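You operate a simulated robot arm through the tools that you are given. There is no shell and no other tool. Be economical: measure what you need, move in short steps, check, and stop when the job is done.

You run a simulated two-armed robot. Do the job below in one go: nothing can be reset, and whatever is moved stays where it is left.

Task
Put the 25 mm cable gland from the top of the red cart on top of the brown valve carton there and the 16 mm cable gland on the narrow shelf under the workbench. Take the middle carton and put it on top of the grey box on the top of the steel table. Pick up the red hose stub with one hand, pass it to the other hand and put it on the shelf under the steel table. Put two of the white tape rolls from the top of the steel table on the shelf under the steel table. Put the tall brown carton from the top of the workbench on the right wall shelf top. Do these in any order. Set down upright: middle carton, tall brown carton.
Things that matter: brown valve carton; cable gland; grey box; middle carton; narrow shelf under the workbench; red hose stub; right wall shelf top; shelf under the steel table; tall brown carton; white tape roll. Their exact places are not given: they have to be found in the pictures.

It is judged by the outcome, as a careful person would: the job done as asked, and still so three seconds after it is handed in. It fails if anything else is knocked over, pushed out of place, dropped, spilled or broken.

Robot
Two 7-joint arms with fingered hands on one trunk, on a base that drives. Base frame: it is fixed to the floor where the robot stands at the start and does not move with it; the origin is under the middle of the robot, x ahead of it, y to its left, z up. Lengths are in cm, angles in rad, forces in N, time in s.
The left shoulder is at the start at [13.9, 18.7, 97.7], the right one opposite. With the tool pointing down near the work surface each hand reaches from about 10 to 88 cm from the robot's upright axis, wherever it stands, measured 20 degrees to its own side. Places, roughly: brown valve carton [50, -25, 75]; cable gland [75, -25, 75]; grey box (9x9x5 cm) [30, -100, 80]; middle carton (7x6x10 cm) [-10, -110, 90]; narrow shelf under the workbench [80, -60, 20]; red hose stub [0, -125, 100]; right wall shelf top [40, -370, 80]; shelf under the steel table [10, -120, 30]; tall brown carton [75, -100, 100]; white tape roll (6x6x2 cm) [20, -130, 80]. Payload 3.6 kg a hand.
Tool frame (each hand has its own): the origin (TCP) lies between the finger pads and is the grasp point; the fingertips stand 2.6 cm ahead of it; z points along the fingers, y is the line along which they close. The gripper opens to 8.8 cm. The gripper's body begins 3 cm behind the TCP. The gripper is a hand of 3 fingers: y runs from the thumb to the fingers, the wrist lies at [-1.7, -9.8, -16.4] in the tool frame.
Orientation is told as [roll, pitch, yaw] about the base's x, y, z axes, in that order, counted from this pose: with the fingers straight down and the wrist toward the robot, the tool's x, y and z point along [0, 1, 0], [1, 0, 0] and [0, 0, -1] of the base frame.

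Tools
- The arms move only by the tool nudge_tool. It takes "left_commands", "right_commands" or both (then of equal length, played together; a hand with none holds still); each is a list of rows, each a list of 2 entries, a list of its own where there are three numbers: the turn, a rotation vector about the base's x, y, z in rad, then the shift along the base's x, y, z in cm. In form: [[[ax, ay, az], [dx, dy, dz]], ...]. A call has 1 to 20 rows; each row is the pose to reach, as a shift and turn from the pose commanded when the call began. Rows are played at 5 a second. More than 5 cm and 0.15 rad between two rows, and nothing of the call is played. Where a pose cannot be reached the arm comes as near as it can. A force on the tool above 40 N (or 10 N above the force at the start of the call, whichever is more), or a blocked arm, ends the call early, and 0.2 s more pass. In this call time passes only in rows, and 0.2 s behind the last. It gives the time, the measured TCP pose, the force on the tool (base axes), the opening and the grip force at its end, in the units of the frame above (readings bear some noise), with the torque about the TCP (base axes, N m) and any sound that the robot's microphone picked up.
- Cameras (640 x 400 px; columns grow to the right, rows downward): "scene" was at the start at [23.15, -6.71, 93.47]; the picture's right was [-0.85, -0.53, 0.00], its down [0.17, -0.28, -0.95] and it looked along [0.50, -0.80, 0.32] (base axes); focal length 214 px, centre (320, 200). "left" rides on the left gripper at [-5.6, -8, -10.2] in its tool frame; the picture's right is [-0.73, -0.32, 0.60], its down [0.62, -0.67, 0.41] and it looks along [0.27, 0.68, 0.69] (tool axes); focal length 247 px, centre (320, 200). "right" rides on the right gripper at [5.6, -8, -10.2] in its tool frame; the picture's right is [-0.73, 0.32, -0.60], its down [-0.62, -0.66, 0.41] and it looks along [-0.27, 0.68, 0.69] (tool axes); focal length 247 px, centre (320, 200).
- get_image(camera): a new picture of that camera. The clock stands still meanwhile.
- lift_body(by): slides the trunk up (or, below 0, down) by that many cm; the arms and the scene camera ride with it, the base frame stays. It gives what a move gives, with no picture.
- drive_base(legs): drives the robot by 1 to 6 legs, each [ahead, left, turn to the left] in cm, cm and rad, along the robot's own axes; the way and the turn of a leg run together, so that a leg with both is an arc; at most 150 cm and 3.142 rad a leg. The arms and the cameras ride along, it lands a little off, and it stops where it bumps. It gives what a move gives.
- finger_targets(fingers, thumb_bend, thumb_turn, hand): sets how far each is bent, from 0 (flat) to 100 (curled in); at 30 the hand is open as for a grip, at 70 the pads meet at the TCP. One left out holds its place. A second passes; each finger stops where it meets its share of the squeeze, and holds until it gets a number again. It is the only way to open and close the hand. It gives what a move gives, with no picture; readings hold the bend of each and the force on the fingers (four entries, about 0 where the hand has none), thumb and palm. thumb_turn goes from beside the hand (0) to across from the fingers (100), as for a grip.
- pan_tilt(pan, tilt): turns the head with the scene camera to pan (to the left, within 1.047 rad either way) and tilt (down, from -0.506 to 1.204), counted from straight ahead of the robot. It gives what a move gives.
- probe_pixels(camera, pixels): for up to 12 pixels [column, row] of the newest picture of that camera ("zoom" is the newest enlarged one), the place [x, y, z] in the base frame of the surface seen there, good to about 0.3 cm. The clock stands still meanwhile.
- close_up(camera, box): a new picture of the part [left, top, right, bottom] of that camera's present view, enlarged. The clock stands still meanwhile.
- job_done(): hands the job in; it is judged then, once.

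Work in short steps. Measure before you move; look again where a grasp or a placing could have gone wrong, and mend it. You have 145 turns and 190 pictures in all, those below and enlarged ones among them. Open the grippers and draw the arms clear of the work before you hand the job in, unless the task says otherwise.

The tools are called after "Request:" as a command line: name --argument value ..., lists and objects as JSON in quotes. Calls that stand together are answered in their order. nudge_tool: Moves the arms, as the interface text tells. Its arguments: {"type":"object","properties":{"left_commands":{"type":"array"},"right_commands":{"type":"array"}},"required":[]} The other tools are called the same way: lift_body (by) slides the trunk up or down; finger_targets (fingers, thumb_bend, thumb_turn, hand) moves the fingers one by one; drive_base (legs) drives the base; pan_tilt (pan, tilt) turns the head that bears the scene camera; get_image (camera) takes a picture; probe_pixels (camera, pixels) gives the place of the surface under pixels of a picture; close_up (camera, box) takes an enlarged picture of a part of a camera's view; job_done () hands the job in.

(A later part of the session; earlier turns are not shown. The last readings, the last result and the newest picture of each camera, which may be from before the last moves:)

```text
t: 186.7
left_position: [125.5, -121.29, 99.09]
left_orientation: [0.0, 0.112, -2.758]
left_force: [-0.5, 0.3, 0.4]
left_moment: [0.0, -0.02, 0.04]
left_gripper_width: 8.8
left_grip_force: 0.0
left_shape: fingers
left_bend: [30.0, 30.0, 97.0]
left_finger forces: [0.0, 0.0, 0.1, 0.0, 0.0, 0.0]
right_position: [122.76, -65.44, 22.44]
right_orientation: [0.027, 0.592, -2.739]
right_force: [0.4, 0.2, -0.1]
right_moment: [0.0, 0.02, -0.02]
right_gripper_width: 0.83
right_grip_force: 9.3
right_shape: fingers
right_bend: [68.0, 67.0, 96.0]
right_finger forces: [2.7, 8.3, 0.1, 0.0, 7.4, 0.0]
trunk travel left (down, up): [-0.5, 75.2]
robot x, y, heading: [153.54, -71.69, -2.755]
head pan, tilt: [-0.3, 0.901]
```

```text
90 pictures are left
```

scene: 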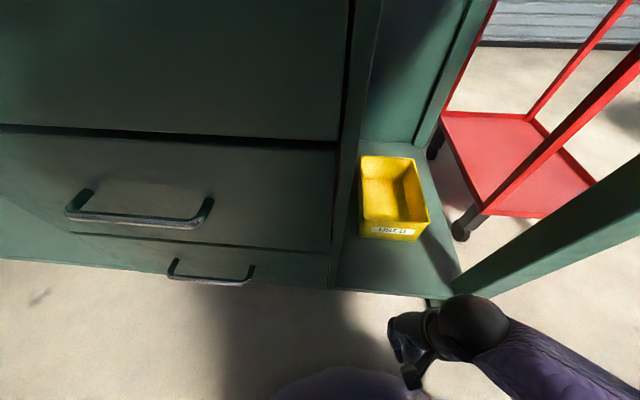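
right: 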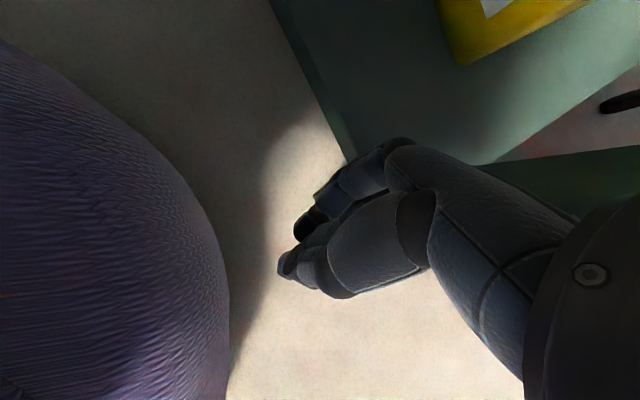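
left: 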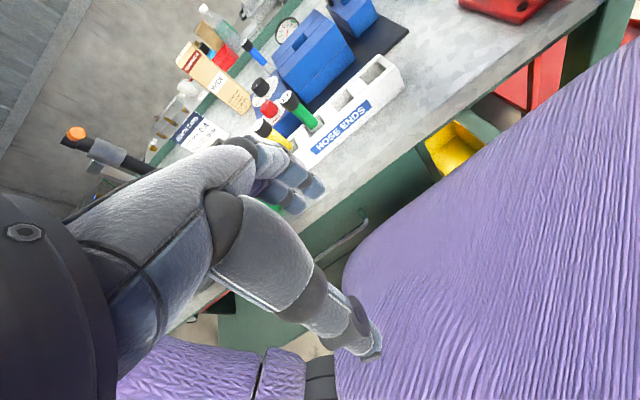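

The hand is right before the bay. I raise it slightly, extend 16 cm in, over the free strip of shelf.

Request:
nudge_tool --right_commands '[[[0, 0, 0], [-1, 0, 3]], [[0, 0, 0], [-5, 0, 4]], [[0, 0, 0], [-9, -0.5, 4]], [[0, 0, 0], [-13, -1, 4]], [[0, 0, 0], [-16.5, -1, 4]]]'

Request:
get_image --camera "scene"

Request:
get_image --camera "right"

```text
t: 187.8
left_position: [125.48, -121.21, 99.03]
left_orientation: [-0.002, 0.114, -2.757]
left_force: [0.2, -0.6, 0.2]
left_moment: [0.03, 0.01, 0.0]
left_gripper_width: 8.84
left_grip_force: 0.0
left_shape: fingers
left_bend: [30.0, 30.0, 97.0]
left_finger forces: [0.0, 0.0, 0.0, 0.0, 0.0, 0.1]
right_position: [106.26, -66.47, 26.56]
right_orientation: [0.025, 0.59, -2.74]
right_force: [0.0, -0.3, -0.7]
right_moment: [0.02, 0.0, 0.02]
right_gripper_width: 0.8
right_grip_force: 9.1
right_shape: fingers
right_bend: [68.0, 67.0, 96.0]
right_finger forces: [2.4, 8.2, 0.0, 0.1, 7.1, 0.1]
trunk travel left (down, up): [-0.5, 75.2]
robot x, y, heading: [153.8, -72.01, -2.755]
head pan, tilt: [-0.3, 0.901]
```

```text
89 pictures are left
```

scene: 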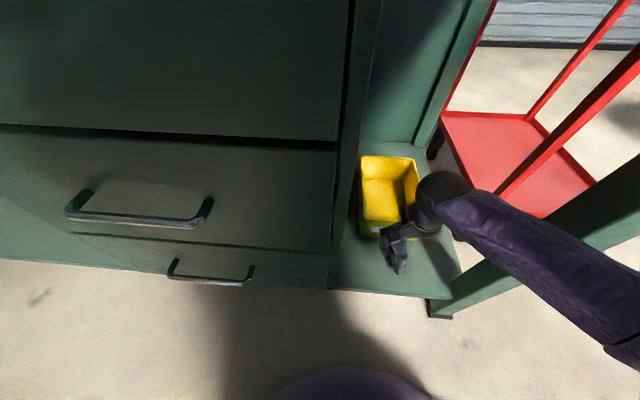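

```text
88 pictures are left
```

right: 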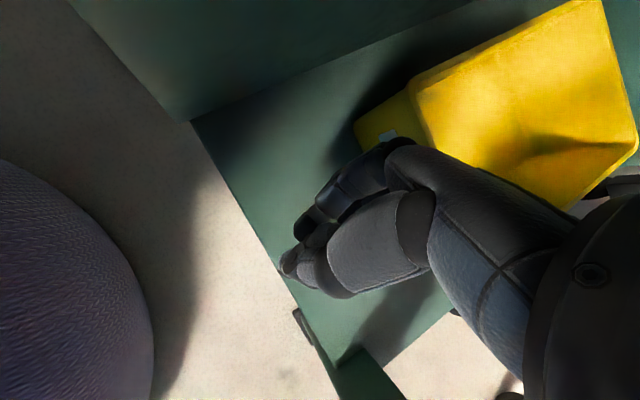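

The hand is over the shelf strip. I go 1.5 cm further in, level the hand by 0.35 rad, and lower towards contact.

Request:
nudge_tool --right_commands '[[[-0.045, 0.108, 0], [-1, -0.5, 0]], [[-0.09, 0.216, 0], [-1.5, -1, 0]], [[-0.133, 0.323, 0], [-1.5, -1, 0]], [[-0.133, 0.323, 0], [-1.5, -1, -2]], [[-0.133, 0.323, 0], [-1.5, -1, -4]]]'

Request:
close_up --camera "scene" --box '[310, 140, 490, 320]'

```text
t: 189.1
left_position: [125.51, -121.18, 99.05]
left_orientation: [0.0, 0.114, -2.756]
left_force: [0.1, 0.0, 0.4]
left_moment: [0.01, 0.0, -0.03]
left_gripper_width: 8.82
left_grip_force: 0.0
left_shape: fingers
left_bend: [30.0, 30.0, 97.0]
left_finger forces: [0.0, 0.0, 0.1, 0.0, 0.1, 0.1]
right_position: [104.83, -67.35, 22.33]
right_orientation: [0.021, 0.242, -2.74]
right_force: [-0.4, 0.3, 0.1]
right_moment: [0.05, -0.03, 0.02]
right_gripper_width: 0.81
right_grip_force: 8.7
right_shape: fingers
right_bend: [68.0, 67.0, 96.0]
right_finger forces: [2.4, 8.3, 0.0, 0.0, 7.1, 0.1]
trunk travel left (down, up): [-0.5, 75.2]
robot x, y, heading: [154.01, -71.88, -2.751]
head pan, tilt: [-0.3, 0.901]
```

```text
2.22 times, centred on (400, 230) of scene
```

zoom: 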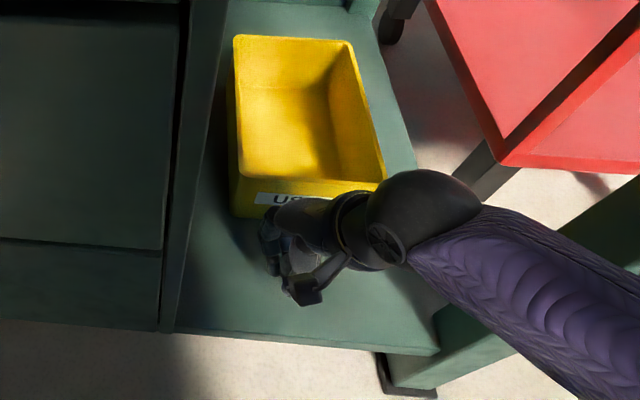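

Nicely levelled (0.24). I lower in small steps until contact.

Request:
nudge_tool --right_commands '[[[0, 0, 0], [0, 0, -0.8]], [[0, 0, 0], [0, 0, -1.6]], [[0, 0, 0], [0, 0, -2.2]], [[0, 0, 0], [0, 0, -2.7]], [[0, 0, 0], [0, 0, -3.2]], [[0, 0, 0], [0, 0, -3.6]]]'

Request:
close_up --camera "right" --box '[220, 140, 420, 340]'

```text
t: 190.4
left_position: [125.51, -121.23, 98.92]
left_orientation: [-0.001, 0.111, -2.756]
left_force: [0.1, 0.2, 0.3]
left_moment: [-0.01, 0.01, -0.02]
left_gripper_width: 8.81
left_grip_force: 0.1
left_shape: fingers
left_bend: [30.0, 30.0, 97.0]
left_finger forces: [0.0, 0.0, 0.1, 0.0, 0.0, 0.1]
right_position: [104.7, -67.29, 18.8]
right_orientation: [0.022, 0.241, -2.74]
right_force: [-0.3, 0.8, -0.4]
right_moment: [0.0, 0.0, -0.01]
right_gripper_width: 0.8
right_grip_force: 8.7
right_shape: fingers
right_bend: [68.0, 67.0, 96.0]
right_finger forces: [2.2, 8.2, 0.1, 0.0, 7.0, 0.0]
trunk travel left (down, up): [-0.5, 75.2]
robot x, y, heading: [153.67, -72.14, -2.749]
head pan, tilt: [-0.3, 0.901]
```

```text
2.00 times, centred on (320, 240) of right
```

zoom: 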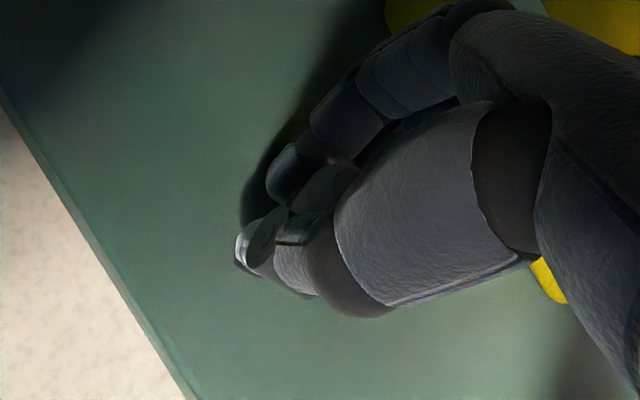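

No contact yet; I continue a little.

Request:
nudge_tool --right_commands '[[[0, 0, 0], [0, 0, -0.4]], [[0, 0, 0], [0, 0, -0.8]], [[0, 0, 0], [0, 0, -1.1]], [[0, 0, 0], [0, 0, -1.4]]]'

```text
t: 191.4
left_position: [125.64, -121.17, 98.99]
left_orientation: [-0.001, 0.114, -2.756]
left_force: [0.0, -0.3, 0.0]
left_moment: [0.0, 0.01, 0.0]
left_gripper_width: 8.81
left_grip_force: 0.1
left_shape: fingers
left_bend: [30.0, 30.0, 97.0]
left_finger forces: [0.1, 0.1, 0.0, 0.1, 0.0, 0.0]
right_position: [104.55, -67.54, 17.49]
right_orientation: [0.021, 0.234, -2.741]
right_force: [-2.1, -0.6, 12.9]
right_moment: [0.13, 0.14, 0.03]
right_gripper_width: 0.67
right_grip_force: 18.0
right_shape: fingers
right_bend: [72.0, 67.0, 95.0]
right_finger forces: [3.4, 23.0, 0.1, 0.0, 9.1, 0.0]
trunk travel left (down, up): [-0.5, 75.2]
robot x, y, heading: [153.9, -71.92, -2.744]
head pan, tilt: [-0.3, 0.901]
```

Contact (13 N). I open the hand gently and lift off.

Request:
finger_targets --hand "right" --fingers 55 --thumb_bend 50

Request:
finger_targets --hand "right" --fingers 35 --thumb_bend 30

Request:
nudge_tool --right_commands '[[[0, 0, 0], [0, 0, 2]], [[0, 0, 0], [0, 0, 5]], [[0, 0, 0], [0, 0, 8]]]'

Request:
get_image --camera "right"

```text
t: 192.4
left_position: [125.63, -121.16, 99.08]
left_orientation: [-0.002, 0.111, -2.756]
left_force: [-1.2, 0.6, -0.4]
left_moment: [0.01, -0.03, 0.0]
left_gripper_width: 8.82
left_grip_force: 0.1
left_shape: fingers
left_bend: [30.0, 30.0, 97.0]
left_finger forces: [0.0, 0.0, 0.0, 0.0, 0.0, 0.1]
right_position: [104.72, -67.34, 17.5]
right_orientation: [0.021, 0.239, -2.74]
right_force: [2.1, 0.6, 24.3]
right_moment: [0.24, 0.16, -0.05]
right_gripper_width: 2.48
right_grip_force: 12.2
right_shape: fingers
right_bend: [76.0, 50.0, 97.0]
right_finger forces: [0.1, 23.7, 0.1, 0.0, 0.0, 0.1]
trunk travel left (down, up): [-0.5, 75.2]
robot x, y, heading: [153.63, -72.14, -2.748]
head pan, tilt: [-0.3, 0.901]
```

```text
t: 193.4
left_position: [125.64, -121.37, 98.96]
left_orientation: [-0.002, 0.11, -2.759]
left_force: [0.1, -1.2, 0.1]
left_moment: [-0.01, 0.01, -0.01]
left_gripper_width: 8.81
left_grip_force: 0.0
left_shape: fingers
left_bend: [30.0, 30.0, 97.0]
left_finger forces: [0.1, 0.0, 0.0, 0.0, 0.0, 0.0]
right_position: [104.84, -67.38, 17.53]
right_orientation: [0.022, 0.24, -2.74]
right_force: [6.6, 2.5, 18.1]
right_moment: [0.15, 0.15, -0.11]
right_gripper_width: 5.74
right_grip_force: 8.4
right_shape: fingers
right_bend: [42.0, 30.0, 97.0]
right_finger forces: [0.1, 17.2, 0.0, 0.1, 0.1, 0.0]
trunk travel left (down, up): [-0.5, 75.2]
robot x, y, heading: [153.97, -72.07, -2.753]
head pan, tilt: [-0.3, 0.901]
```

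```text
t: 194.2
left_position: [125.46, -121.13, 99.0]
left_orientation: [0.001, 0.113, -2.755]
left_force: [0.4, 0.3, -0.3]
left_moment: [-0.04, -0.01, -0.01]
left_gripper_width: 8.83
left_grip_force: 0.1
left_shape: fingers
left_bend: [30.0, 30.0, 97.0]
left_finger forces: [0.0, 0.0, 0.0, 0.0, 0.0, 0.0]
right_position: [105.06, -67.44, 25.57]
right_orientation: [0.022, 0.243, -2.742]
right_force: [0.0, 1.0, 0.3]
right_moment: [-0.01, -0.03, -0.01]
right_gripper_width: 8.25
right_grip_force: 0.0
right_shape: fingers
right_bend: [35.0, 30.0, 97.0]
right_finger forces: [0.0, 0.1, 0.0, 0.0, 0.0, 0.1]
trunk travel left (down, up): [-0.5, 75.2]
robot x, y, heading: [153.89, -71.86, -2.75]
head pan, tilt: [-0.3, 0.901]
```

```text
85 pictures are left
```

right: 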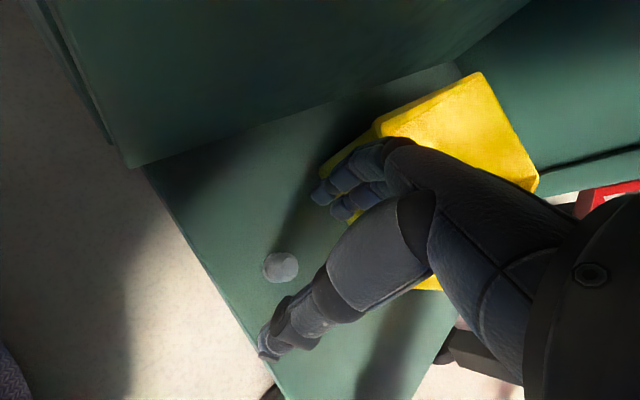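

The gland is on the shelf, at (281,267). I verify its place and withdraw the hand outward.

Request:
probe_pixels --camera "right" --pixels '[[281, 267], [275, 280], [250, 330], [230, 200], [430, 110], [400, 190]]'

Request:
nudge_tool --right_commands '[[[0, 0, 0], [0, 0, 3]], [[0, 0, 0], [4, 0, 4]], [[0, 0, 0], [8, 0, 4]], [[0, 0, 0], [12, 0, 4]], [[0, 0, 0], [16, 0, 4]], [[0, 0, 0], [18, 0, 4]]]'

Request:
get_image --camera "scene"

```text
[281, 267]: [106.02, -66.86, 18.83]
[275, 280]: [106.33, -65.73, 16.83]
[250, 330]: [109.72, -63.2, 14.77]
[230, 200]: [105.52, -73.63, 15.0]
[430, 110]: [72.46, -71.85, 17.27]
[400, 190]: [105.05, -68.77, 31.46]
```

```text
t: 195.7
left_position: [125.47, -121.28, 99.05]
left_orientation: [0.0, 0.112, -2.757]
left_force: [-0.6, 0.6, -0.6]
left_moment: [0.02, 0.03, -0.03]
left_gripper_width: 8.82
left_grip_force: 0.0
left_shape: fingers
left_bend: [30.0, 30.0, 97.0]
left_finger forces: [0.0, 0.0, 0.1, 0.0, 0.0, 0.1]
right_position: [122.7, -67.46, 29.73]
right_orientation: [0.02, 0.241, -2.742]
right_force: [0.4, 0.0, -0.5]
right_moment: [0.01, 0.06, -0.01]
right_gripper_width: 8.26
right_grip_force: 0.1
right_shape: fingers
right_bend: [35.0, 30.0, 97.0]
right_finger forces: [0.0, 0.1, 0.1, 0.0, 0.1, 0.1]
trunk travel left (down, up): [-0.5, 75.2]
robot x, y, heading: [154.16, -72.2, -2.747]
head pan, tilt: [-0.3, 0.901]
```

```text
84 pictures are left
```

scene: 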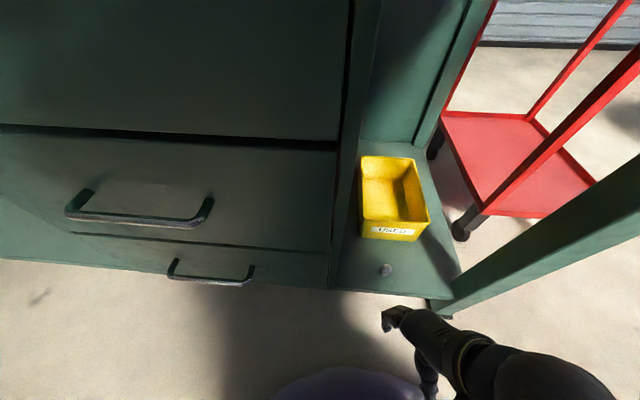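

The gland is placed well. Next the tall carton: I drive clear of the pipe to the north, raise the trunk and the right hand.

Request:
drive_base --legs '[[-16.5, -32, 0]]'

Request:
lift_body --by 38

Request:
nudge_tool --right_commands '[[[0.03, 0.07, 0], [-1, 2, 4]], [[0.06, 0.15, 0], [-2, 4, 8]], [[0.09, 0.22, 0], [-3, 6, 12]], [[0.09, 0.22, 0], [-3, 6, 16.5]], [[0.09, 0.22, 0], [-3, 6, 21]], [[0.09, 0.22, 0], [-3, 6, 25.5]], [[0.09, 0.22, 0], [-3, 6, 30]], [[0.09, 0.22, 0], [-3, 6, 34.5]], [[0.09, 0.22, 0], [-3, 6, 39]], [[0.09, 0.22, 0], [-3, 6, 43.5]], [[0.09, 0.22, 0], [-3, 6, 48]], [[0.09, 0.22, 0], [-3, 6, 52]], [[0.09, 0.22, 0], [-3, 6, 56]], [[0.09, 0.22, 0], [-3, 6, 60]]]'

Request:
pan_tilt --pan 0.35 --tilt 0.45

Request:
get_image --camera "scene"

```text
t: 198.0
left_position: [128.6, -85.17, 98.87]
left_orientation: [-0.002, 0.112, -2.749]
left_force: [0.4, 0.0, -0.6]
left_moment: [0.02, -0.01, 0.02]
left_gripper_width: 8.81
left_grip_force: 0.1
left_shape: fingers
left_bend: [30.0, 30.0, 97.0]
left_finger forces: [0.0, 0.1, 0.0, 0.0, 0.0, 0.0]
right_position: [125.67, -31.42, 29.48]
right_orientation: [0.022, 0.241, -2.732]
right_force: [0.2, -0.2, 0.3]
right_moment: [0.01, 0.01, 0.0]
right_gripper_width: 8.23
right_grip_force: 0.1
right_shape: fingers
right_bend: [35.0, 30.0, 97.0]
right_finger forces: [0.1, 0.0, 0.0, 0.0, 0.0, 0.0]
trunk travel left (down, up): [-0.5, 75.2]
robot x, y, heading: [156.85, -35.97, -2.749]
head pan, tilt: [-0.3, 0.901]
```

```text
t: 201.7
left_position: [128.75, -85.31, 136.97]
left_orientation: [0.0, 0.113, -2.75]
left_force: [-0.3, 0.1, -0.2]
left_moment: [-0.03, 0.02, 0.02]
left_gripper_width: 8.82
left_grip_force: 0.0
left_shape: fingers
left_bend: [30.0, 30.0, 97.0]
left_finger forces: [0.0, 0.0, 0.0, 0.1, 0.0, 0.0]
right_position: [125.86, -30.72, 67.22]
right_orientation: [0.007, 0.252, -2.731]
right_force: [-0.6, -1.0, 0.0]
right_moment: [-0.04, -0.01, 0.0]
right_gripper_width: 8.26
right_grip_force: 0.0
right_shape: fingers
right_bend: [35.0, 30.0, 97.0]
right_finger forces: [0.0, 0.1, 0.0, 0.0, 0.0, 0.1]
trunk travel left (down, up): [-38.5, 37.2]
robot x, y, heading: [156.4, -36.12, -2.742]
head pan, tilt: [-0.3, 0.901]
```

```text
t: 203.7
left_position: [128.78, -85.03, 137.15]
left_orientation: [0.0, 0.111, -2.749]
left_force: [-0.7, -0.5, 0.5]
left_moment: [-0.04, 0.01, 0.0]
left_gripper_width: 8.82
left_grip_force: 0.0
left_shape: fingers
left_bend: [30.0, 30.0, 97.0]
left_finger forces: [0.1, 0.0, 0.1, 0.0, 0.1, 0.1]
right_position: [113.25, -25.36, 101.33]
right_orientation: [-0.377, 0.072, -2.808]
right_force: [-0.1, 0.6, -0.4]
right_moment: [-0.03, 0.03, 0.01]
right_gripper_width: 8.28
right_grip_force: 0.0
right_shape: fingers
right_bend: [35.0, 30.0, 98.0]
right_finger forces: [0.1, 0.0, 0.1, 0.0, 0.0, 0.0]
right hand out of reach, approached as far as the arm can: row 5, 6, 7, 8, 9, 10
trunk travel left (down, up): [-38.5, 37.2]
robot x, y, heading: [157.06, -35.87, -2.742]
head pan, tilt: [-0.3, 0.901]
stopped in row 10 (right hand): the arm was blocked; the commanded pose is now the measured one
```

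```text
t: 204.7
left_position: [128.72, -85.28, 136.97]
left_orientation: [0.0, 0.112, -2.748]
left_force: [-0.3, -0.1, -0.5]
left_moment: [0.03, -0.03, 0.0]
left_gripper_width: 8.8
left_grip_force: 0.1
left_shape: fingers
left_bend: [30.0, 30.0, 97.0]
left_finger forces: [0.1, 0.0, 0.0, 0.0, 0.1, 0.0]
right_position: [113.26, -25.32, 101.31]
right_orientation: [-0.376, 0.073, -2.804]
right_force: [0.0, -0.6, 0.3]
right_moment: [0.02, -0.03, -0.02]
right_gripper_width: 8.31
right_grip_force: 0.0
right_shape: fingers
right_bend: [35.0, 30.0, 98.0]
right_finger forces: [0.0, 0.1, 0.0, 0.1, 0.0, 0.1]
trunk travel left (down, up): [-38.5, 37.2]
robot x, y, heading: [156.83, -35.77, -2.743]
head pan, tilt: [0.351, 0.45]
```

```text
83 pictures are left
```

scene: 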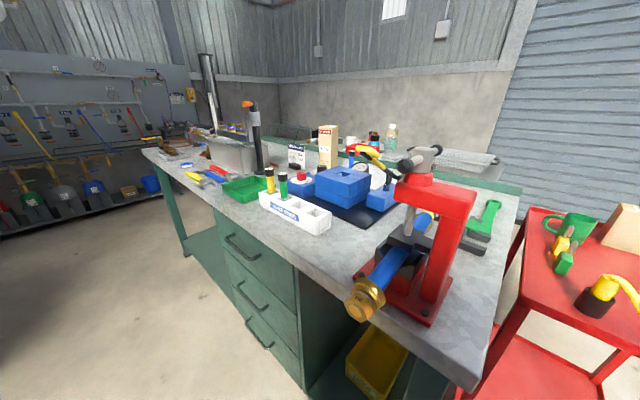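

The right hand is clear beyond the bench end. I zoom in on the tall carton and its neighbours and probe.

Request:
close_up --camera "scene" --box '[240, 110, 440, 240]'

Request:
probe_pixels --camera "scene" --pixels '[[321, 127], [336, 127], [322, 160], [334, 168], [328, 125], [297, 155], [345, 180], [355, 170], [272, 175], [320, 200], [258, 110], [383, 150]]'

```text
3.08 times, centred on (340, 175) of scene
```

zoom: 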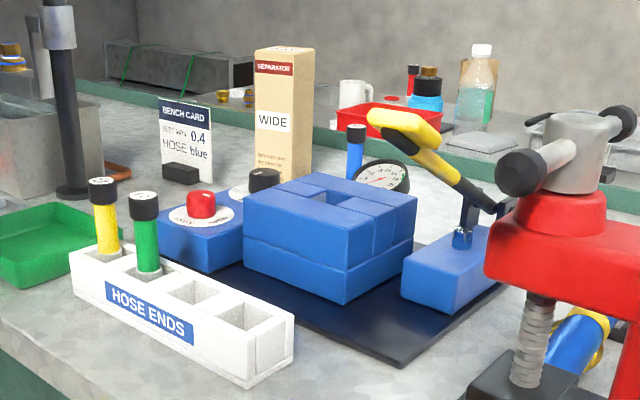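

```text
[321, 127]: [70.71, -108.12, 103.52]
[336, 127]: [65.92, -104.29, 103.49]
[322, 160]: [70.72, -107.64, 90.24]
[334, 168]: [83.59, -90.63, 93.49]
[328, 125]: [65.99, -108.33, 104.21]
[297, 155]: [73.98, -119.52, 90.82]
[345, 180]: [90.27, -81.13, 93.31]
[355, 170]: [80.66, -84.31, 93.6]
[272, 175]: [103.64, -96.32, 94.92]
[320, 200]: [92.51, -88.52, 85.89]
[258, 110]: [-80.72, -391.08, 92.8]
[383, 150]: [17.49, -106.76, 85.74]
```

The tall carton spans about x 65–71, y −104…−109, top z≈104.5. I tuck the right hand back and up, then drive to about (147,−88) facing −x.

Request:
nudge_tool --right_commands '[[[0, 0, 0], [3, 0.5, 3]], [[0, 0, 0], [6, 1, 6]], [[0, 0, 0], [9, 1.5, 9]], [[0, 0, 0], [12, 2, 12]], [[0, 0, 0], [14, 2.5, 16]], [[0, 0, 0], [15, 3, 20]]]'

Request:
drive_base --legs '[[0, 0, -0.4], [7.5, 52, 0]]'

Request:
pan_tilt --pan 0.1 --tilt 0.5

Request:
get_image --camera "scene"

```text
t: 205.2
left_position: [128.82, -85.18, 137.05]
left_orientation: [0.002, 0.111, -2.75]
left_force: [-0.2, -0.1, 0.3]
left_moment: [0.0, 0.0, 0.01]
left_gripper_width: 8.83
left_grip_force: 0.0
left_shape: fingers
left_bend: [30.0, 30.0, 97.0]
left_finger forces: [0.1, 0.0, 0.0, 0.0, 0.0, 0.1]
right_position: [111.86, -22.55, 104.87]
right_orientation: [-0.576, 0.058, -2.862]
right_force: [-0.6, -0.4, 1.1]
right_moment: [-0.01, -0.01, 0.0]
right_gripper_width: 8.28
right_grip_force: 0.0
right_shape: fingers
right_bend: [35.0, 30.0, 98.0]
right_finger forces: [0.1, 0.1, 0.1, 0.0, 0.0, 0.0]
right hand out of reach, approached as far as the arm can: row 1, 2
trunk travel left (down, up): [-38.5, 37.2]
robot x, y, heading: [157.02, -35.63, -2.746]
head pan, tilt: [0.351, 0.45]
stopped in row 2 (right hand): the arm was blocked; the commanded pose is now the measured one
```

```text
t: 209.4
left_position: [105.31, -121.59, 137.19]
left_orientation: [0.0, 0.109, -3.139]
left_force: [-0.3, -0.2, -0.4]
left_moment: [0.01, 0.02, -0.01]
left_gripper_width: 8.79
left_grip_force: 0.0
left_shape: fingers
left_bend: [30.0, 30.0, 97.0]
left_finger forces: [0.0, 0.0, 0.1, 0.1, 0.0, 0.1]
right_position: [113.42, -57.21, 104.96]
right_orientation: [-0.574, 0.056, 3.028]
right_force: [30.3, 9.8, 11.3]
right_moment: [-0.04, 0.52, -0.12]
right_gripper_width: 7.25
right_grip_force: 17.0
right_shape: fingers
right_bend: [44.0, 30.0, 98.0]
right_finger forces: [34.4, 0.0, 0.0, 0.1, 0.0, 0.0]
trunk travel left (down, up): [-38.5, 37.2]
robot x, y, heading: [149.33, -86.91, -3.135]
head pan, tilt: [0.351, 0.45]
```

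```text
t: 210.2
left_position: [105.23, -121.74, 137.02]
left_orientation: [0.0, 0.109, -3.14]
left_force: [0.1, 0.0, 0.1]
left_moment: [0.0, 0.02, -0.01]
left_gripper_width: 8.83
left_grip_force: 0.0
left_shape: fingers
left_bend: [30.0, 30.0, 97.0]
left_finger forces: [0.1, 0.0, 0.0, 0.0, 0.0, 0.1]
right_position: [113.51, -57.06, 105.05]
right_orientation: [-0.575, 0.056, 3.025]
right_force: [26.7, 1.6, 6.8]
right_moment: [-0.13, 0.28, 0.12]
right_gripper_width: 7.27
right_grip_force: 14.0
right_shape: fingers
right_bend: [44.0, 30.0, 98.0]
right_finger forces: [29.1, 0.0, 0.0, 0.0, 0.0, 0.0]
trunk travel left (down, up): [-38.5, 37.2]
robot x, y, heading: [149.67, -86.76, -3.137]
head pan, tilt: [0.099, 0.499]
```

```text
81 pictures are left
```

scene: 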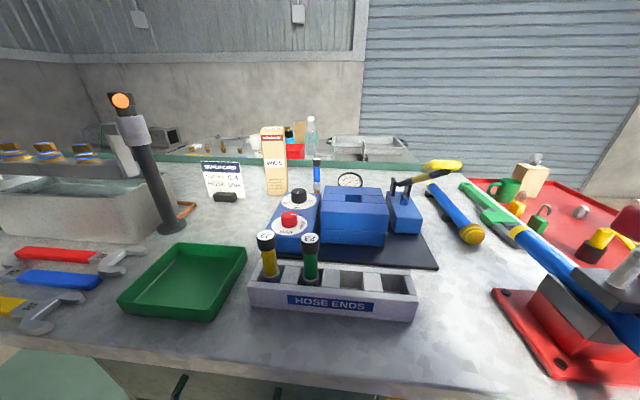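

The right hand's tuck had failed and its finger now presses on the vise. I back the base off 9 cm at once and look at it.

Request:
drive_base --legs '[[-8, 0, 0]]'

Request:
pan_tilt --pan -0.6 --tilt 0.4

Request:
get_image --camera "scene"

```text
t: 211.3
left_position: [112.97, -121.6, 137.19]
left_orientation: [0.0, 0.111, -3.142]
left_force: [0.7, -0.1, 0.9]
left_moment: [0.0, 0.06, 0.01]
left_gripper_width: 8.81
left_grip_force: 0.1
left_shape: fingers
left_bend: [30.0, 30.0, 97.0]
left_finger forces: [0.1, 0.0, 0.0, 0.0, 0.0, 0.0]
right_position: [121.28, -57.08, 104.9]
right_orientation: [-0.576, 0.057, 3.027]
right_force: [1.0, -0.2, -0.1]
right_moment: [0.0, 0.02, 0.04]
right_gripper_width: 8.26
right_grip_force: 0.1
right_shape: fingers
right_bend: [35.0, 30.0, 98.0]
right_finger forces: [0.1, 0.0, 0.0, 0.1, 0.0, 0.0]
trunk travel left (down, up): [-38.5, 37.2]
robot x, y, heading: [157.74, -86.96, -3.137]
head pan, tilt: [0.099, 0.499]
```

```text
t: 212.3
left_position: [112.78, -121.56, 136.98]
left_orientation: [0.001, 0.115, -3.143]
left_force: [-0.4, 0.3, -0.2]
left_moment: [0.04, -0.01, 0.02]
left_gripper_width: 8.81
left_grip_force: 0.1
left_shape: fingers
left_bend: [30.0, 30.0, 97.0]
left_finger forces: [0.0, 0.0, 0.0, 0.0, 0.1, 0.1]
right_position: [121.1, -57.18, 104.88]
right_orientation: [-0.577, 0.06, 3.024]
right_force: [0.3, -0.1, 0.1]
right_moment: [-0.01, 0.03, 0.01]
right_gripper_width: 8.27
right_grip_force: 0.0
right_shape: fingers
right_bend: [35.0, 30.0, 98.0]
right_finger forces: [0.0, 0.0, 0.0, 0.0, 0.1, 0.0]
trunk travel left (down, up): [-38.5, 37.2]
robot x, y, heading: [157.48, -86.65, -3.133]
head pan, tilt: [-0.6, 0.4]
```

```text
80 pictures are left
```

scene: 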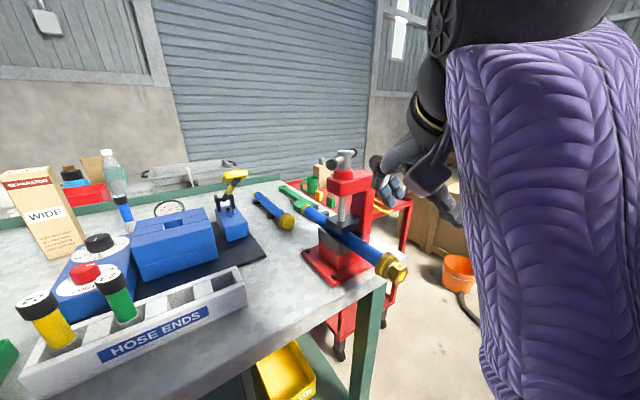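

The vise stands unmoved. I move the right hand 20 cm outward (+y), away from the vise's side, and probe the pipe end to confirm.

Request:
nudge_tool --right_commands '[[[0, 0, 0], [1, 4.5, 0]], [[0, 0, 0], [2, 9, 0]], [[0, 0, 0], [3, 13.5, 0]], [[0, 0, 0], [4, 18, 0]], [[0, 0, 0], [4, 22, 0]]]'

Request:
probe_pixels --camera "scene" --pixels '[[397, 268], [340, 275], [350, 175], [30, 170], [8, 172], [60, 172], [80, 250], [48, 255]]'

```text
t: 213.5
left_position: [112.72, -121.5, 137.09]
left_orientation: [-0.001, 0.115, -3.143]
left_force: [-0.8, 0.2, 1.0]
left_moment: [0.0, 0.01, -0.01]
left_gripper_width: 8.84
left_grip_force: 0.1
left_shape: fingers
left_bend: [30.0, 30.0, 97.0]
left_finger forces: [0.1, 0.0, 0.0, 0.0, 0.1, 0.1]
right_position: [125.01, -35.08, 104.83]
right_orientation: [-0.573, 0.059, 3.026]
right_force: [-0.3, 1.2, 0.0]
right_moment: [0.02, -0.04, -0.03]
right_gripper_width: 8.28
right_grip_force: 0.1
right_shape: fingers
right_bend: [35.0, 30.0, 98.0]
right_finger forces: [0.0, 0.0, 0.0, 0.0, 0.0, 0.0]
right hand out of reach, approached as far as the arm can: row 1, 2, 3
trunk travel left (down, up): [-38.5, 37.2]
robot x, y, heading: [157.45, -86.62, -3.134]
head pan, tilt: [-0.6, 0.4]
```

```text
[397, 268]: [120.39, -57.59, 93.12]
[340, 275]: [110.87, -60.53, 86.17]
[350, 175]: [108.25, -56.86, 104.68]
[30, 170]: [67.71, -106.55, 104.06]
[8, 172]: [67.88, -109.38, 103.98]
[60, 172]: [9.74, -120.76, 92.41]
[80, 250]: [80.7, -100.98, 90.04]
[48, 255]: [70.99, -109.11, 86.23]
```

Everything is in place. I advance 9.5 cm and bring the left hand high above the carton (≈(69,−107,118)).

Request:
drive_base --legs '[[9.5, 0, 0]]'

Request:
nudge_tool --left_commands '[[[0, 0.05, 0], [-3.6, 1.6, -1]], [[0, 0.11, 0], [-7.2, 3.2, -2]], [[0, 0.11, 0], [-10.8, 4.8, -4]], [[0, 0.11, 0], [-14.4, 6.4, -6]], [[0, 0.11, 0], [-18, 8, -8]], [[0, 0.11, 0], [-21.6, 9.6, -10]], [[0, 0.11, 0], [-25.2, 11.2, -12]], [[0, 0.11, 0], [-28.8, 12.8, -14]], [[0, 0.11, 0], [-32, 14.2, -16.5]], [[0, 0.11, 0], [-34, 14.5, -19.5]]]'

Request:
get_image --camera "left"

Request:
pan_tilt --pan 0.1 --tilt 0.4

Request:
get_image --camera "scene"

```text
t: 214.7
left_position: [103.12, -121.65, 136.92]
left_orientation: [0.0, 0.113, -3.14]
left_force: [-0.6, -1.2, -1.5]
left_moment: [0.01, 0.0, 0.03]
left_gripper_width: 8.8
left_grip_force: 0.1
left_shape: fingers
left_bend: [30.0, 30.0, 97.0]
left_finger forces: [0.1, 0.1, 0.0, 0.1, 0.0, 0.1]
right_position: [115.46, -35.43, 104.86]
right_orientation: [-0.576, 0.063, 3.026]
right_force: [-1.0, 0.3, -0.3]
right_moment: [0.01, 0.03, -0.05]
right_gripper_width: 8.27
right_grip_force: 0.1
right_shape: fingers
right_bend: [35.0, 30.0, 98.0]
right_finger forces: [0.0, 0.0, 0.0, 0.1, 0.1, 0.0]
trunk travel left (down, up): [-38.5, 37.2]
robot x, y, heading: [148.15, -86.81, -3.134]
head pan, tilt: [-0.6, 0.4]
```

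```text
t: 216.8
left_position: [74.68, -107.64, 119.18]
left_orientation: [0.0, 0.001, -3.141]
left_force: [0.3, 0.9, -0.1]
left_moment: [0.0, -0.03, -0.01]
left_gripper_width: 8.83
left_grip_force: 0.1
left_shape: fingers
left_bend: [30.0, 30.0, 97.0]
left_finger forces: [0.1, 0.0, 0.0, 0.0, 0.0, 0.0]
left hand out of reach, approached as far as the arm can: row 8, 9, 10
right_position: [115.62, -35.3, 104.82]
right_orientation: [-0.575, 0.059, 3.026]
right_force: [-0.4, -0.2, -0.4]
right_moment: [0.02, -0.05, 0.02]
right_gripper_width: 8.31
right_grip_force: 0.1
right_shape: fingers
right_bend: [35.0, 30.0, 98.0]
right_finger forces: [0.0, 0.1, 0.0, 0.0, 0.0, 0.0]
trunk travel left (down, up): [-38.5, 37.2]
robot x, y, heading: [148.24, -86.66, -3.138]
head pan, tilt: [-0.6, 0.4]
```

```text
79 pictures are left
```

left: 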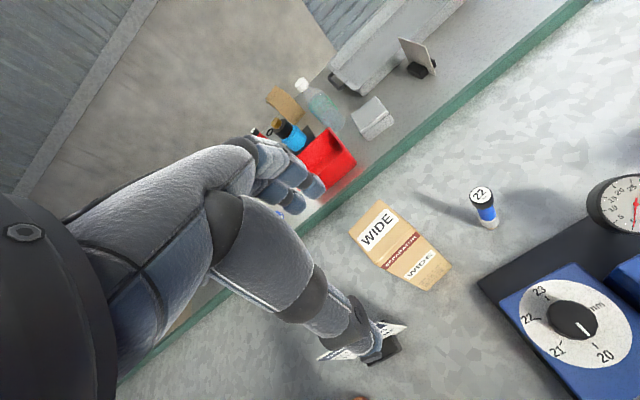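

```text
t: 217.9
left_position: [74.62, -107.78, 119.16]
left_orientation: [0.0, 0.002, -3.142]
left_force: [0.1, 0.4, 0.8]
left_moment: [0.02, 0.0, 0.0]
left_gripper_width: 8.82
left_grip_force: 0.1
left_shape: fingers
left_bend: [30.0, 30.0, 97.0]
left_finger forces: [0.0, 0.0, 0.1, 0.0, 0.1, 0.0]
right_position: [115.44, -35.26, 104.91]
right_orientation: [-0.576, 0.059, 3.027]
right_force: [0.0, 0.7, -0.3]
right_moment: [0.02, 0.01, -0.03]
right_gripper_width: 8.29
right_grip_force: 0.2
right_shape: fingers
right_bend: [35.0, 30.0, 98.0]
right_finger forces: [0.0, 0.1, 0.1, 0.0, 0.1, 0.1]
trunk travel left (down, up): [-38.5, 37.2]
robot x, y, heading: [147.98, -86.73, -3.132]
head pan, tilt: [0.099, 0.4]
```

```text
78 pictures are left
```

scene: 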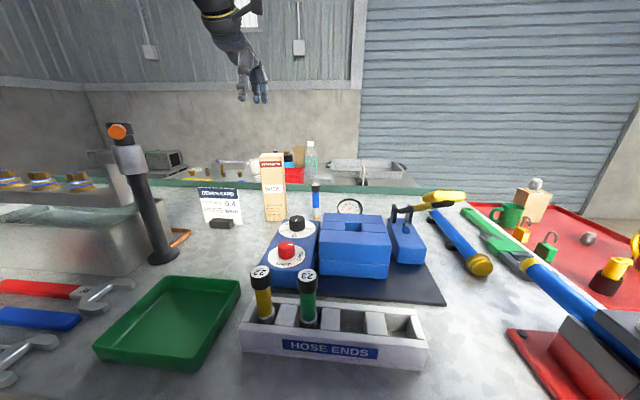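

Reach is 3–6 cm short. I probe the carton's top corners in the left view for exact geometry and then advance the base a bit.

Request:
probe_pixels --camera "left" --pixels '[[380, 202], [413, 233], [384, 265], [351, 234], [382, 233], [440, 262], [412, 288], [418, 262]]'

Request:
drive_base --legs '[[3.2, 0, 0]]'

Request:
nudge_tool --left_commands '[[[0, 0, 0], [-2, 0.5, -1]], [[0, 0, 0], [-3.5, 0.5, -2.5]], [[0, 0, 0], [-4.5, 0.5, -4.5]]]'

```text
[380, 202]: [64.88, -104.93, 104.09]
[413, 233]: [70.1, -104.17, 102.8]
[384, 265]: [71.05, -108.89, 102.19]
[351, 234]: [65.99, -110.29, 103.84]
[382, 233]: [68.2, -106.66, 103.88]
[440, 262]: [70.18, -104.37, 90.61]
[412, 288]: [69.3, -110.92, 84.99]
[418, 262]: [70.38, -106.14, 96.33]
```

```text
t: 218.8
left_position: [71.22, -107.7, 118.98]
left_orientation: [0.0, 0.006, -3.141]
left_force: [0.0, -0.4, 0.2]
left_moment: [0.01, -0.03, 0.01]
left_gripper_width: 8.8
left_grip_force: 0.0
left_shape: fingers
left_bend: [30.0, 30.0, 97.0]
left_finger forces: [0.0, 0.0, 0.0, 0.0, 0.0, 0.0]
right_position: [112.18, -35.27, 104.74]
right_orientation: [-0.576, 0.063, 3.024]
right_force: [-0.3, -0.1, -0.3]
right_moment: [-0.05, -0.03, -0.02]
right_gripper_width: 8.27
right_grip_force: 0.1
right_shape: fingers
right_bend: [35.0, 30.0, 98.0]
right_finger forces: [0.0, 0.0, 0.1, 0.1, 0.0, 0.1]
trunk travel left (down, up): [-38.5, 37.2]
robot x, y, heading: [144.95, -86.56, -3.138]
head pan, tilt: [0.099, 0.4]
```

```text
t: 219.6
left_position: [70.89, -107.13, 115.82]
left_orientation: [0.0, 0.004, -3.141]
left_force: [0.1, 0.3, 0.8]
left_moment: [0.01, 0.02, -0.03]
left_gripper_width: 8.83
left_grip_force: 0.0
left_shape: fingers
left_bend: [30.0, 30.0, 97.0]
left_finger forces: [0.1, 0.0, 0.1, 0.0, 0.0, 0.0]
left hand out of reach, approached as far as the arm can: row 1, 2, 3
right_position: [112.46, -35.28, 104.88]
right_orientation: [-0.575, 0.062, 3.028]
right_force: [0.0, -0.7, -0.5]
right_moment: [0.03, -0.01, 0.01]
right_gripper_width: 8.28
right_grip_force: 0.1
right_shape: fingers
right_bend: [35.0, 30.0, 98.0]
right_finger forces: [0.1, 0.0, 0.0, 0.0, 0.0, 0.0]
trunk travel left (down, up): [-38.5, 37.2]
robot x, y, heading: [145.19, -86.89, -3.137]
head pan, tilt: [0.099, 0.4]
```

Carton centre (68.0,−107.2), ~5.4 cm square, top 104.2. I tilt the hand 0.2 rad forward to gain the last 3 cm of reach.

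Request:
nudge_tool --left_commands '[[[0, 0.1, 0], [-1.5, 0, 0]], [[0, 0.2, 0], [-2.9, 0, -1]], [[0, 0.2, 0], [-2.9, 0, -3]], [[0, 0.2, 0], [-2.9, 0, -5]]]'

Request:
get_image --camera "left"

Request:
close_up --camera "scene" --box '[180, 40, 380, 240]'

```text
t: 220.6
left_position: [68.41, -107.28, 110.83]
left_orientation: [0.001, -0.197, -3.139]
left_force: [0.4, 0.1, -0.4]
left_moment: [0.0, 0.0, -0.02]
left_gripper_width: 8.85
left_grip_force: 0.2
left_shape: fingers
left_bend: [30.0, 30.0, 97.0]
left_finger forces: [0.1, 0.0, 0.1, 0.1, 0.0, 0.0]
right_position: [112.23, -35.27, 104.79]
right_orientation: [-0.576, 0.059, 3.028]
right_force: [0.2, -0.5, 0.4]
right_moment: [-0.01, -0.04, 0.05]
right_gripper_width: 8.27
right_grip_force: 0.1
right_shape: fingers
right_bend: [35.0, 30.0, 98.0]
right_finger forces: [0.1, 0.0, 0.0, 0.0, 0.1, 0.0]
trunk travel left (down, up): [-38.5, 37.2]
robot x, y, heading: [144.65, -86.84, -3.136]
head pan, tilt: [0.099, 0.4]
```

```text
77 pictures are left
```

left: 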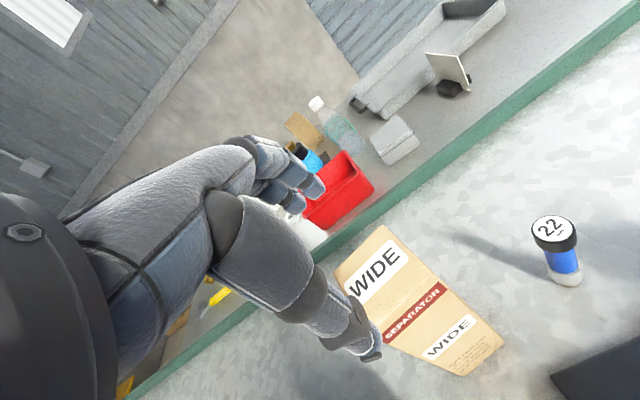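

```text
2.00 times, centred on (280, 140) of scene
```

zoom: 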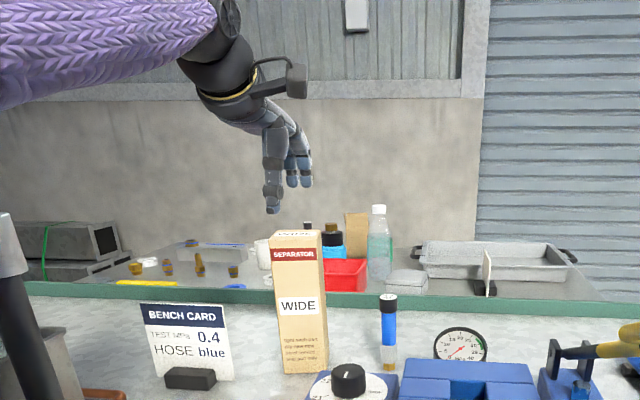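

Aligned within ~1 cm. I shift +0.6 in y and descend to z≈102.5, then close.

Request:
nudge_tool --left_commands '[[[0, 0, 0], [0, 0.6, -2]], [[0, 0, 0], [0, 0.6, -4]], [[0, 0, 0], [-0.2, 0.6, -6]], [[0, 0, 0], [-0.2, 0.6, -8.3]]]'

Request:
close_up --camera "scene" --box '[200, 60, 380, 240]'

Request:
finger_targets --hand "left" --fingers 75 --thumb_bend 75

Request:
close_up --camera "scene" --box '[200, 60, 380, 240]'

```text
t: 221.6
left_position: [67.96, -106.4, 102.41]
left_orientation: [0.001, -0.197, 3.142]
left_force: [0.2, -0.3, 0.4]
left_moment: [0.02, -0.01, 0.0]
left_gripper_width: 8.83
left_grip_force: 0.0
left_shape: fingers
left_bend: [30.0, 30.0, 97.0]
left_finger forces: [0.1, 0.1, 0.0, 0.0, 0.0, 0.0]
right_position: [112.41, -35.32, 104.73]
right_orientation: [-0.577, 0.061, 3.027]
right_force: [0.0, -0.2, -0.4]
right_moment: [-0.02, 0.02, 0.02]
right_gripper_width: 8.28
right_grip_force: 0.1
right_shape: fingers
right_bend: [35.0, 30.0, 98.0]
right_finger forces: [0.0, 0.0, 0.0, 0.0, 0.0, 0.0]
trunk travel left (down, up): [-38.5, 37.2]
robot x, y, heading: [145.28, -86.94, -3.138]
head pan, tilt: [0.099, 0.4]
```

```text
2.22 times, centred on (290, 150) of scene
```

zoom: 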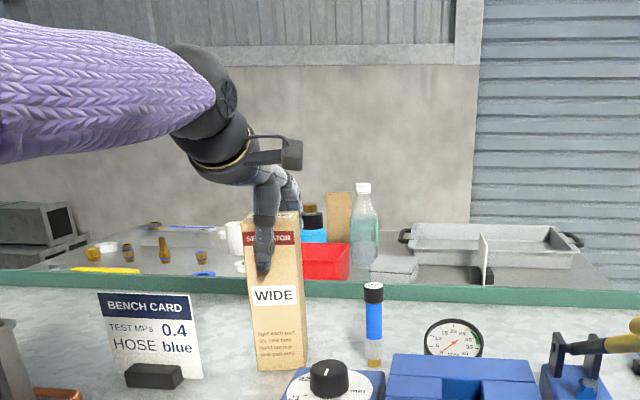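

```text
t: 222.6
left_position: [67.99, -106.43, 102.56]
left_orientation: [-0.001, -0.2, 3.143]
left_force: [-2.5, 0.8, 2.2]
left_moment: [0.06, 0.18, 0.0]
left_gripper_width: 5.89
left_grip_force: 20.2
left_shape: fingers
left_bend: [49.0, 45.0, 98.0]
left_finger forces: [21.2, 0.1, 0.0, 0.0, 19.3, 0.1]
right_position: [112.44, -35.27, 104.84]
right_orientation: [-0.576, 0.06, 3.024]
right_force: [0.4, -0.8, 0.2]
right_moment: [0.03, -0.02, 0.03]
right_gripper_width: 8.28
right_grip_force: 0.0
right_shape: fingers
right_bend: [35.0, 30.0, 98.0]
right_finger forces: [0.0, 0.1, 0.0, 0.0, 0.0, 0.1]
trunk travel left (down, up): [-38.5, 37.2]
robot x, y, heading: [144.98, -86.9, -3.133]
head pan, tilt: [0.099, 0.4]
```

```text
2.22 times, centred on (290, 150) of scene
```

zoom: 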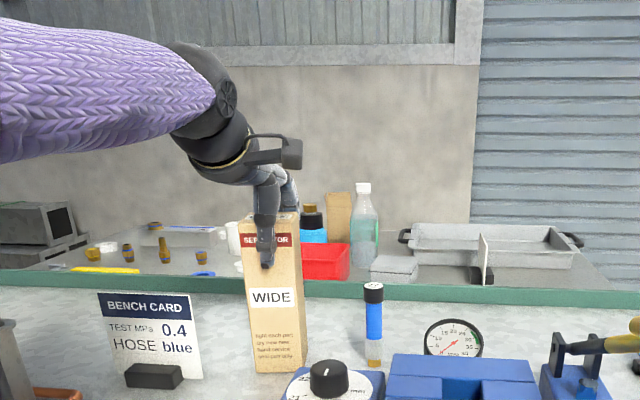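

Firm grip (20 N). I lift with the trunk to keep the pose steady.

Request:
lift_body --by 18

Request:
get_image --camera "scene"

```text
t: 224.6
left_position: [69.12, -106.7, 124.72]
left_orientation: [0.001, -0.254, -3.143]
left_force: [0.0, 0.6, -3.6]
left_moment: [0.01, -0.01, -0.02]
left_gripper_width: 5.9
left_grip_force: 20.0
left_shape: fingers
left_bend: [50.0, 45.0, 97.0]
left_finger forces: [20.0, 0.0, 0.0, 0.0, 20.2, 0.0]
right_position: [112.42, -35.34, 122.86]
right_orientation: [-0.576, 0.061, 3.028]
right_force: [-0.2, 0.2, 0.4]
right_moment: [0.03, 0.01, 0.03]
right_gripper_width: 8.29
right_grip_force: 0.1
right_shape: fingers
right_bend: [35.0, 30.0, 98.0]
right_finger forces: [0.1, 0.0, 0.1, 0.0, 0.1, 0.0]
trunk travel left (down, up): [-56.5, 19.2]
robot x, y, heading: [144.54, -86.34, -3.135]
head pan, tilt: [0.099, 0.4]
```

```text
73 pictures are left
```

scene: 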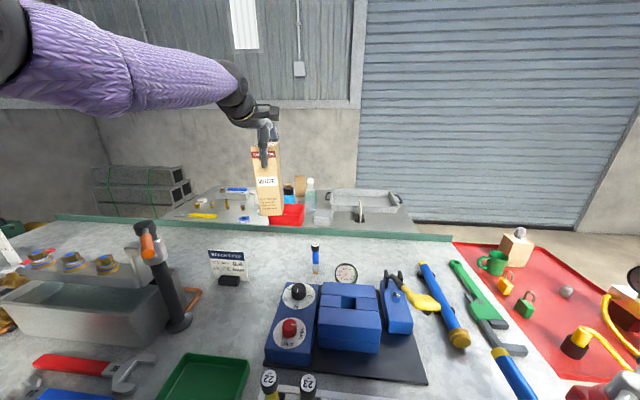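

The carton is up. I back the base, retract the hand, raise more, then turn left and drive south behind the bench.

Request:
drive_base --legs '[[-10, 0, 0]]'

Request:
nudge_tool --left_commands '[[[0, -0.08, 0], [4, 0, 0]], [[0, -0.16, 0], [8, 0, 0]], [[0, -0.23, 0], [12, 0, 0]], [[0, -0.23, 0], [16, 0, 0]], [[0, -0.23, 0], [20, 0, 0]], [[0, -0.23, 0], [24, 0, 0]]]'

Request:
drive_base --legs '[[0, 0, 1.57], [100, -2, 0], [78, -4, 0], [5, -105, 0]]'

Request:
pan_tilt --pan -0.1 --tilt 0.5

Request:
get_image --camera "scene"

```text
t: 225.7
left_position: [79.05, -106.69, 124.82]
left_orientation: [0.0, -0.253, -3.142]
left_force: [0.4, -0.2, -2.9]
left_moment: [0.05, -0.01, 0.01]
left_gripper_width: 5.86
left_grip_force: 19.9
left_shape: fingers
left_bend: [50.0, 45.0, 97.0]
left_finger forces: [20.2, 0.0, 0.1, 0.0, 20.3, 0.1]
right_position: [122.28, -35.24, 122.9]
right_orientation: [-0.576, 0.058, 3.027]
right_force: [-0.2, 0.2, -0.5]
right_moment: [-0.04, 0.03, 0.01]
right_gripper_width: 8.27
right_grip_force: 0.1
right_shape: fingers
right_bend: [35.0, 30.0, 98.0]
right_finger forces: [0.1, 0.0, 0.1, 0.0, 0.1, 0.1]
trunk travel left (down, up): [-56.5, 19.2]
robot x, y, heading: [155.21, -86.6, -3.137]
head pan, tilt: [0.099, 0.4]
```

```text
t: 227.1
left_position: [102.92, -106.88, 124.46]
left_orientation: [0.0, -0.022, -3.141]
left_force: [-0.5, -0.5, -2.4]
left_moment: [0.03, 0.08, 0.01]
left_gripper_width: 5.84
left_grip_force: 19.9
left_shape: fingers
left_bend: [50.0, 45.0, 97.0]
left_finger forces: [19.3, 0.1, 0.0, 0.0, 19.1, 0.0]
right_position: [122.32, -35.31, 122.87]
right_orientation: [-0.575, 0.059, 3.027]
right_force: [-0.3, -0.5, -0.3]
right_moment: [0.0, 0.01, -0.01]
right_gripper_width: 8.28
right_grip_force: 0.0
right_shape: fingers
right_bend: [35.0, 30.0, 98.0]
right_finger forces: [0.0, 0.0, 0.0, 0.1, 0.0, 0.0]
trunk travel left (down, up): [-56.5, 19.2]
robot x, y, heading: [154.78, -86.82, -3.138]
head pan, tilt: [0.099, 0.4]
```

```text
t: 244.8
left_position: [59.59, -319.0, 124.45]
left_orientation: [0.001, -0.023, -1.617]
left_force: [-1.1, -0.3, -3.1]
left_moment: [-0.04, 0.01, 0.01]
left_gripper_width: 5.8
left_grip_force: 18.3
left_shape: fingers
left_bend: [50.0, 45.0, 97.0]
left_finger forces: [18.1, 0.3, 0.0, 0.1, 17.9, 0.1]
right_position: [-11.03, -296.23, 122.9]
right_orientation: [-0.576, 0.059, -1.732]
right_force: [0.5, 0.5, -0.5]
right_moment: [-0.02, 0.02, -0.02]
right_gripper_width: 8.29
right_grip_force: 0.1
right_shape: fingers
right_bend: [35.0, 30.0, 98.0]
right_finger forces: [0.0, 0.0, 0.1, 0.0, 0.0, 0.0]
trunk travel left (down, up): [-56.5, 19.2]
robot x, y, heading: [41.64, -265.94, -1.615]
head pan, tilt: [0.099, 0.4]
```

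```text
t: 245.6
left_position: [59.62, -318.88, 124.5]
left_orientation: [-0.001, -0.024, -1.616]
left_force: [-0.5, -1.2, -3.0]
left_moment: [-0.04, 0.01, 0.0]
left_gripper_width: 5.8
left_grip_force: 18.4
left_shape: fingers
left_bend: [50.0, 45.0, 97.0]
left_finger forces: [18.2, 0.3, 0.0, 0.0, 17.8, 0.0]
right_position: [-10.96, -296.16, 122.92]
right_orientation: [-0.576, 0.06, -1.731]
right_force: [0.7, 0.1, 1.1]
right_moment: [-0.02, -0.02, -0.03]
right_gripper_width: 8.29
right_grip_force: 0.1
right_shape: fingers
right_bend: [35.0, 30.0, 98.0]
right_finger forces: [0.0, 0.1, 0.0, 0.0, 0.0, 0.0]
trunk travel left (down, up): [-56.5, 19.2]
robot x, y, heading: [41.85, -265.9, -1.61]
head pan, tilt: [-0.099, 0.499]
```

```text
72 pictures are left
```

scene: 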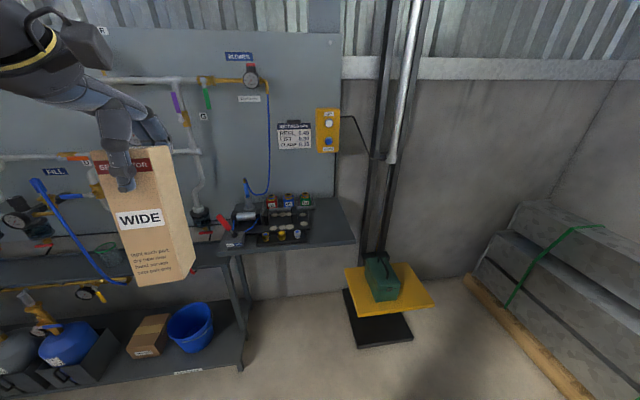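

The shelf and its free right end are visible. I probe the shelf area and the carton's tilt.

Request:
close_up --camera "scene" --box '[200, 160, 380, 280]'

Request:
probe_pixels --camera "scene" --pixels '[[330, 230], [353, 238], [340, 202], [315, 215], [303, 235], [268, 248], [230, 253], [137, 285], [190, 270], [95, 155], [170, 150], [125, 230]]'

```text
3.33 times, centred on (290, 220) of scene
```

zoom: 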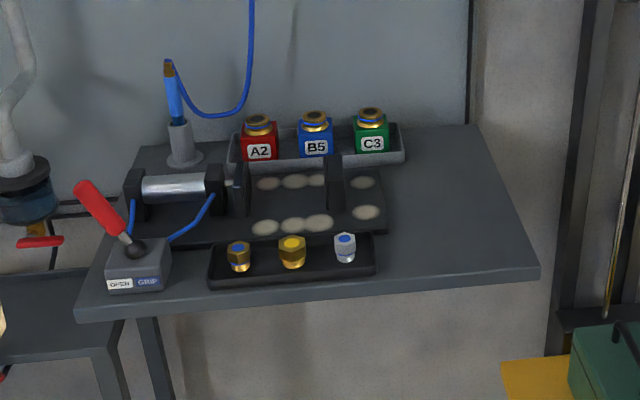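

```text
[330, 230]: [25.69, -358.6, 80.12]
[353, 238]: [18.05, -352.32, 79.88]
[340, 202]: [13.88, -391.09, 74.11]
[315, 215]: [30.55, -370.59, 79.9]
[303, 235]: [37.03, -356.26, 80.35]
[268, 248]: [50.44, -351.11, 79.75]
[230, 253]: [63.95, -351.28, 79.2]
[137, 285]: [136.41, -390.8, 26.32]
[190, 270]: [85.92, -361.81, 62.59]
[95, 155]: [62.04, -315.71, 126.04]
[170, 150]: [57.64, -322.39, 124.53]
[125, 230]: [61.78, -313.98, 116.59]
```

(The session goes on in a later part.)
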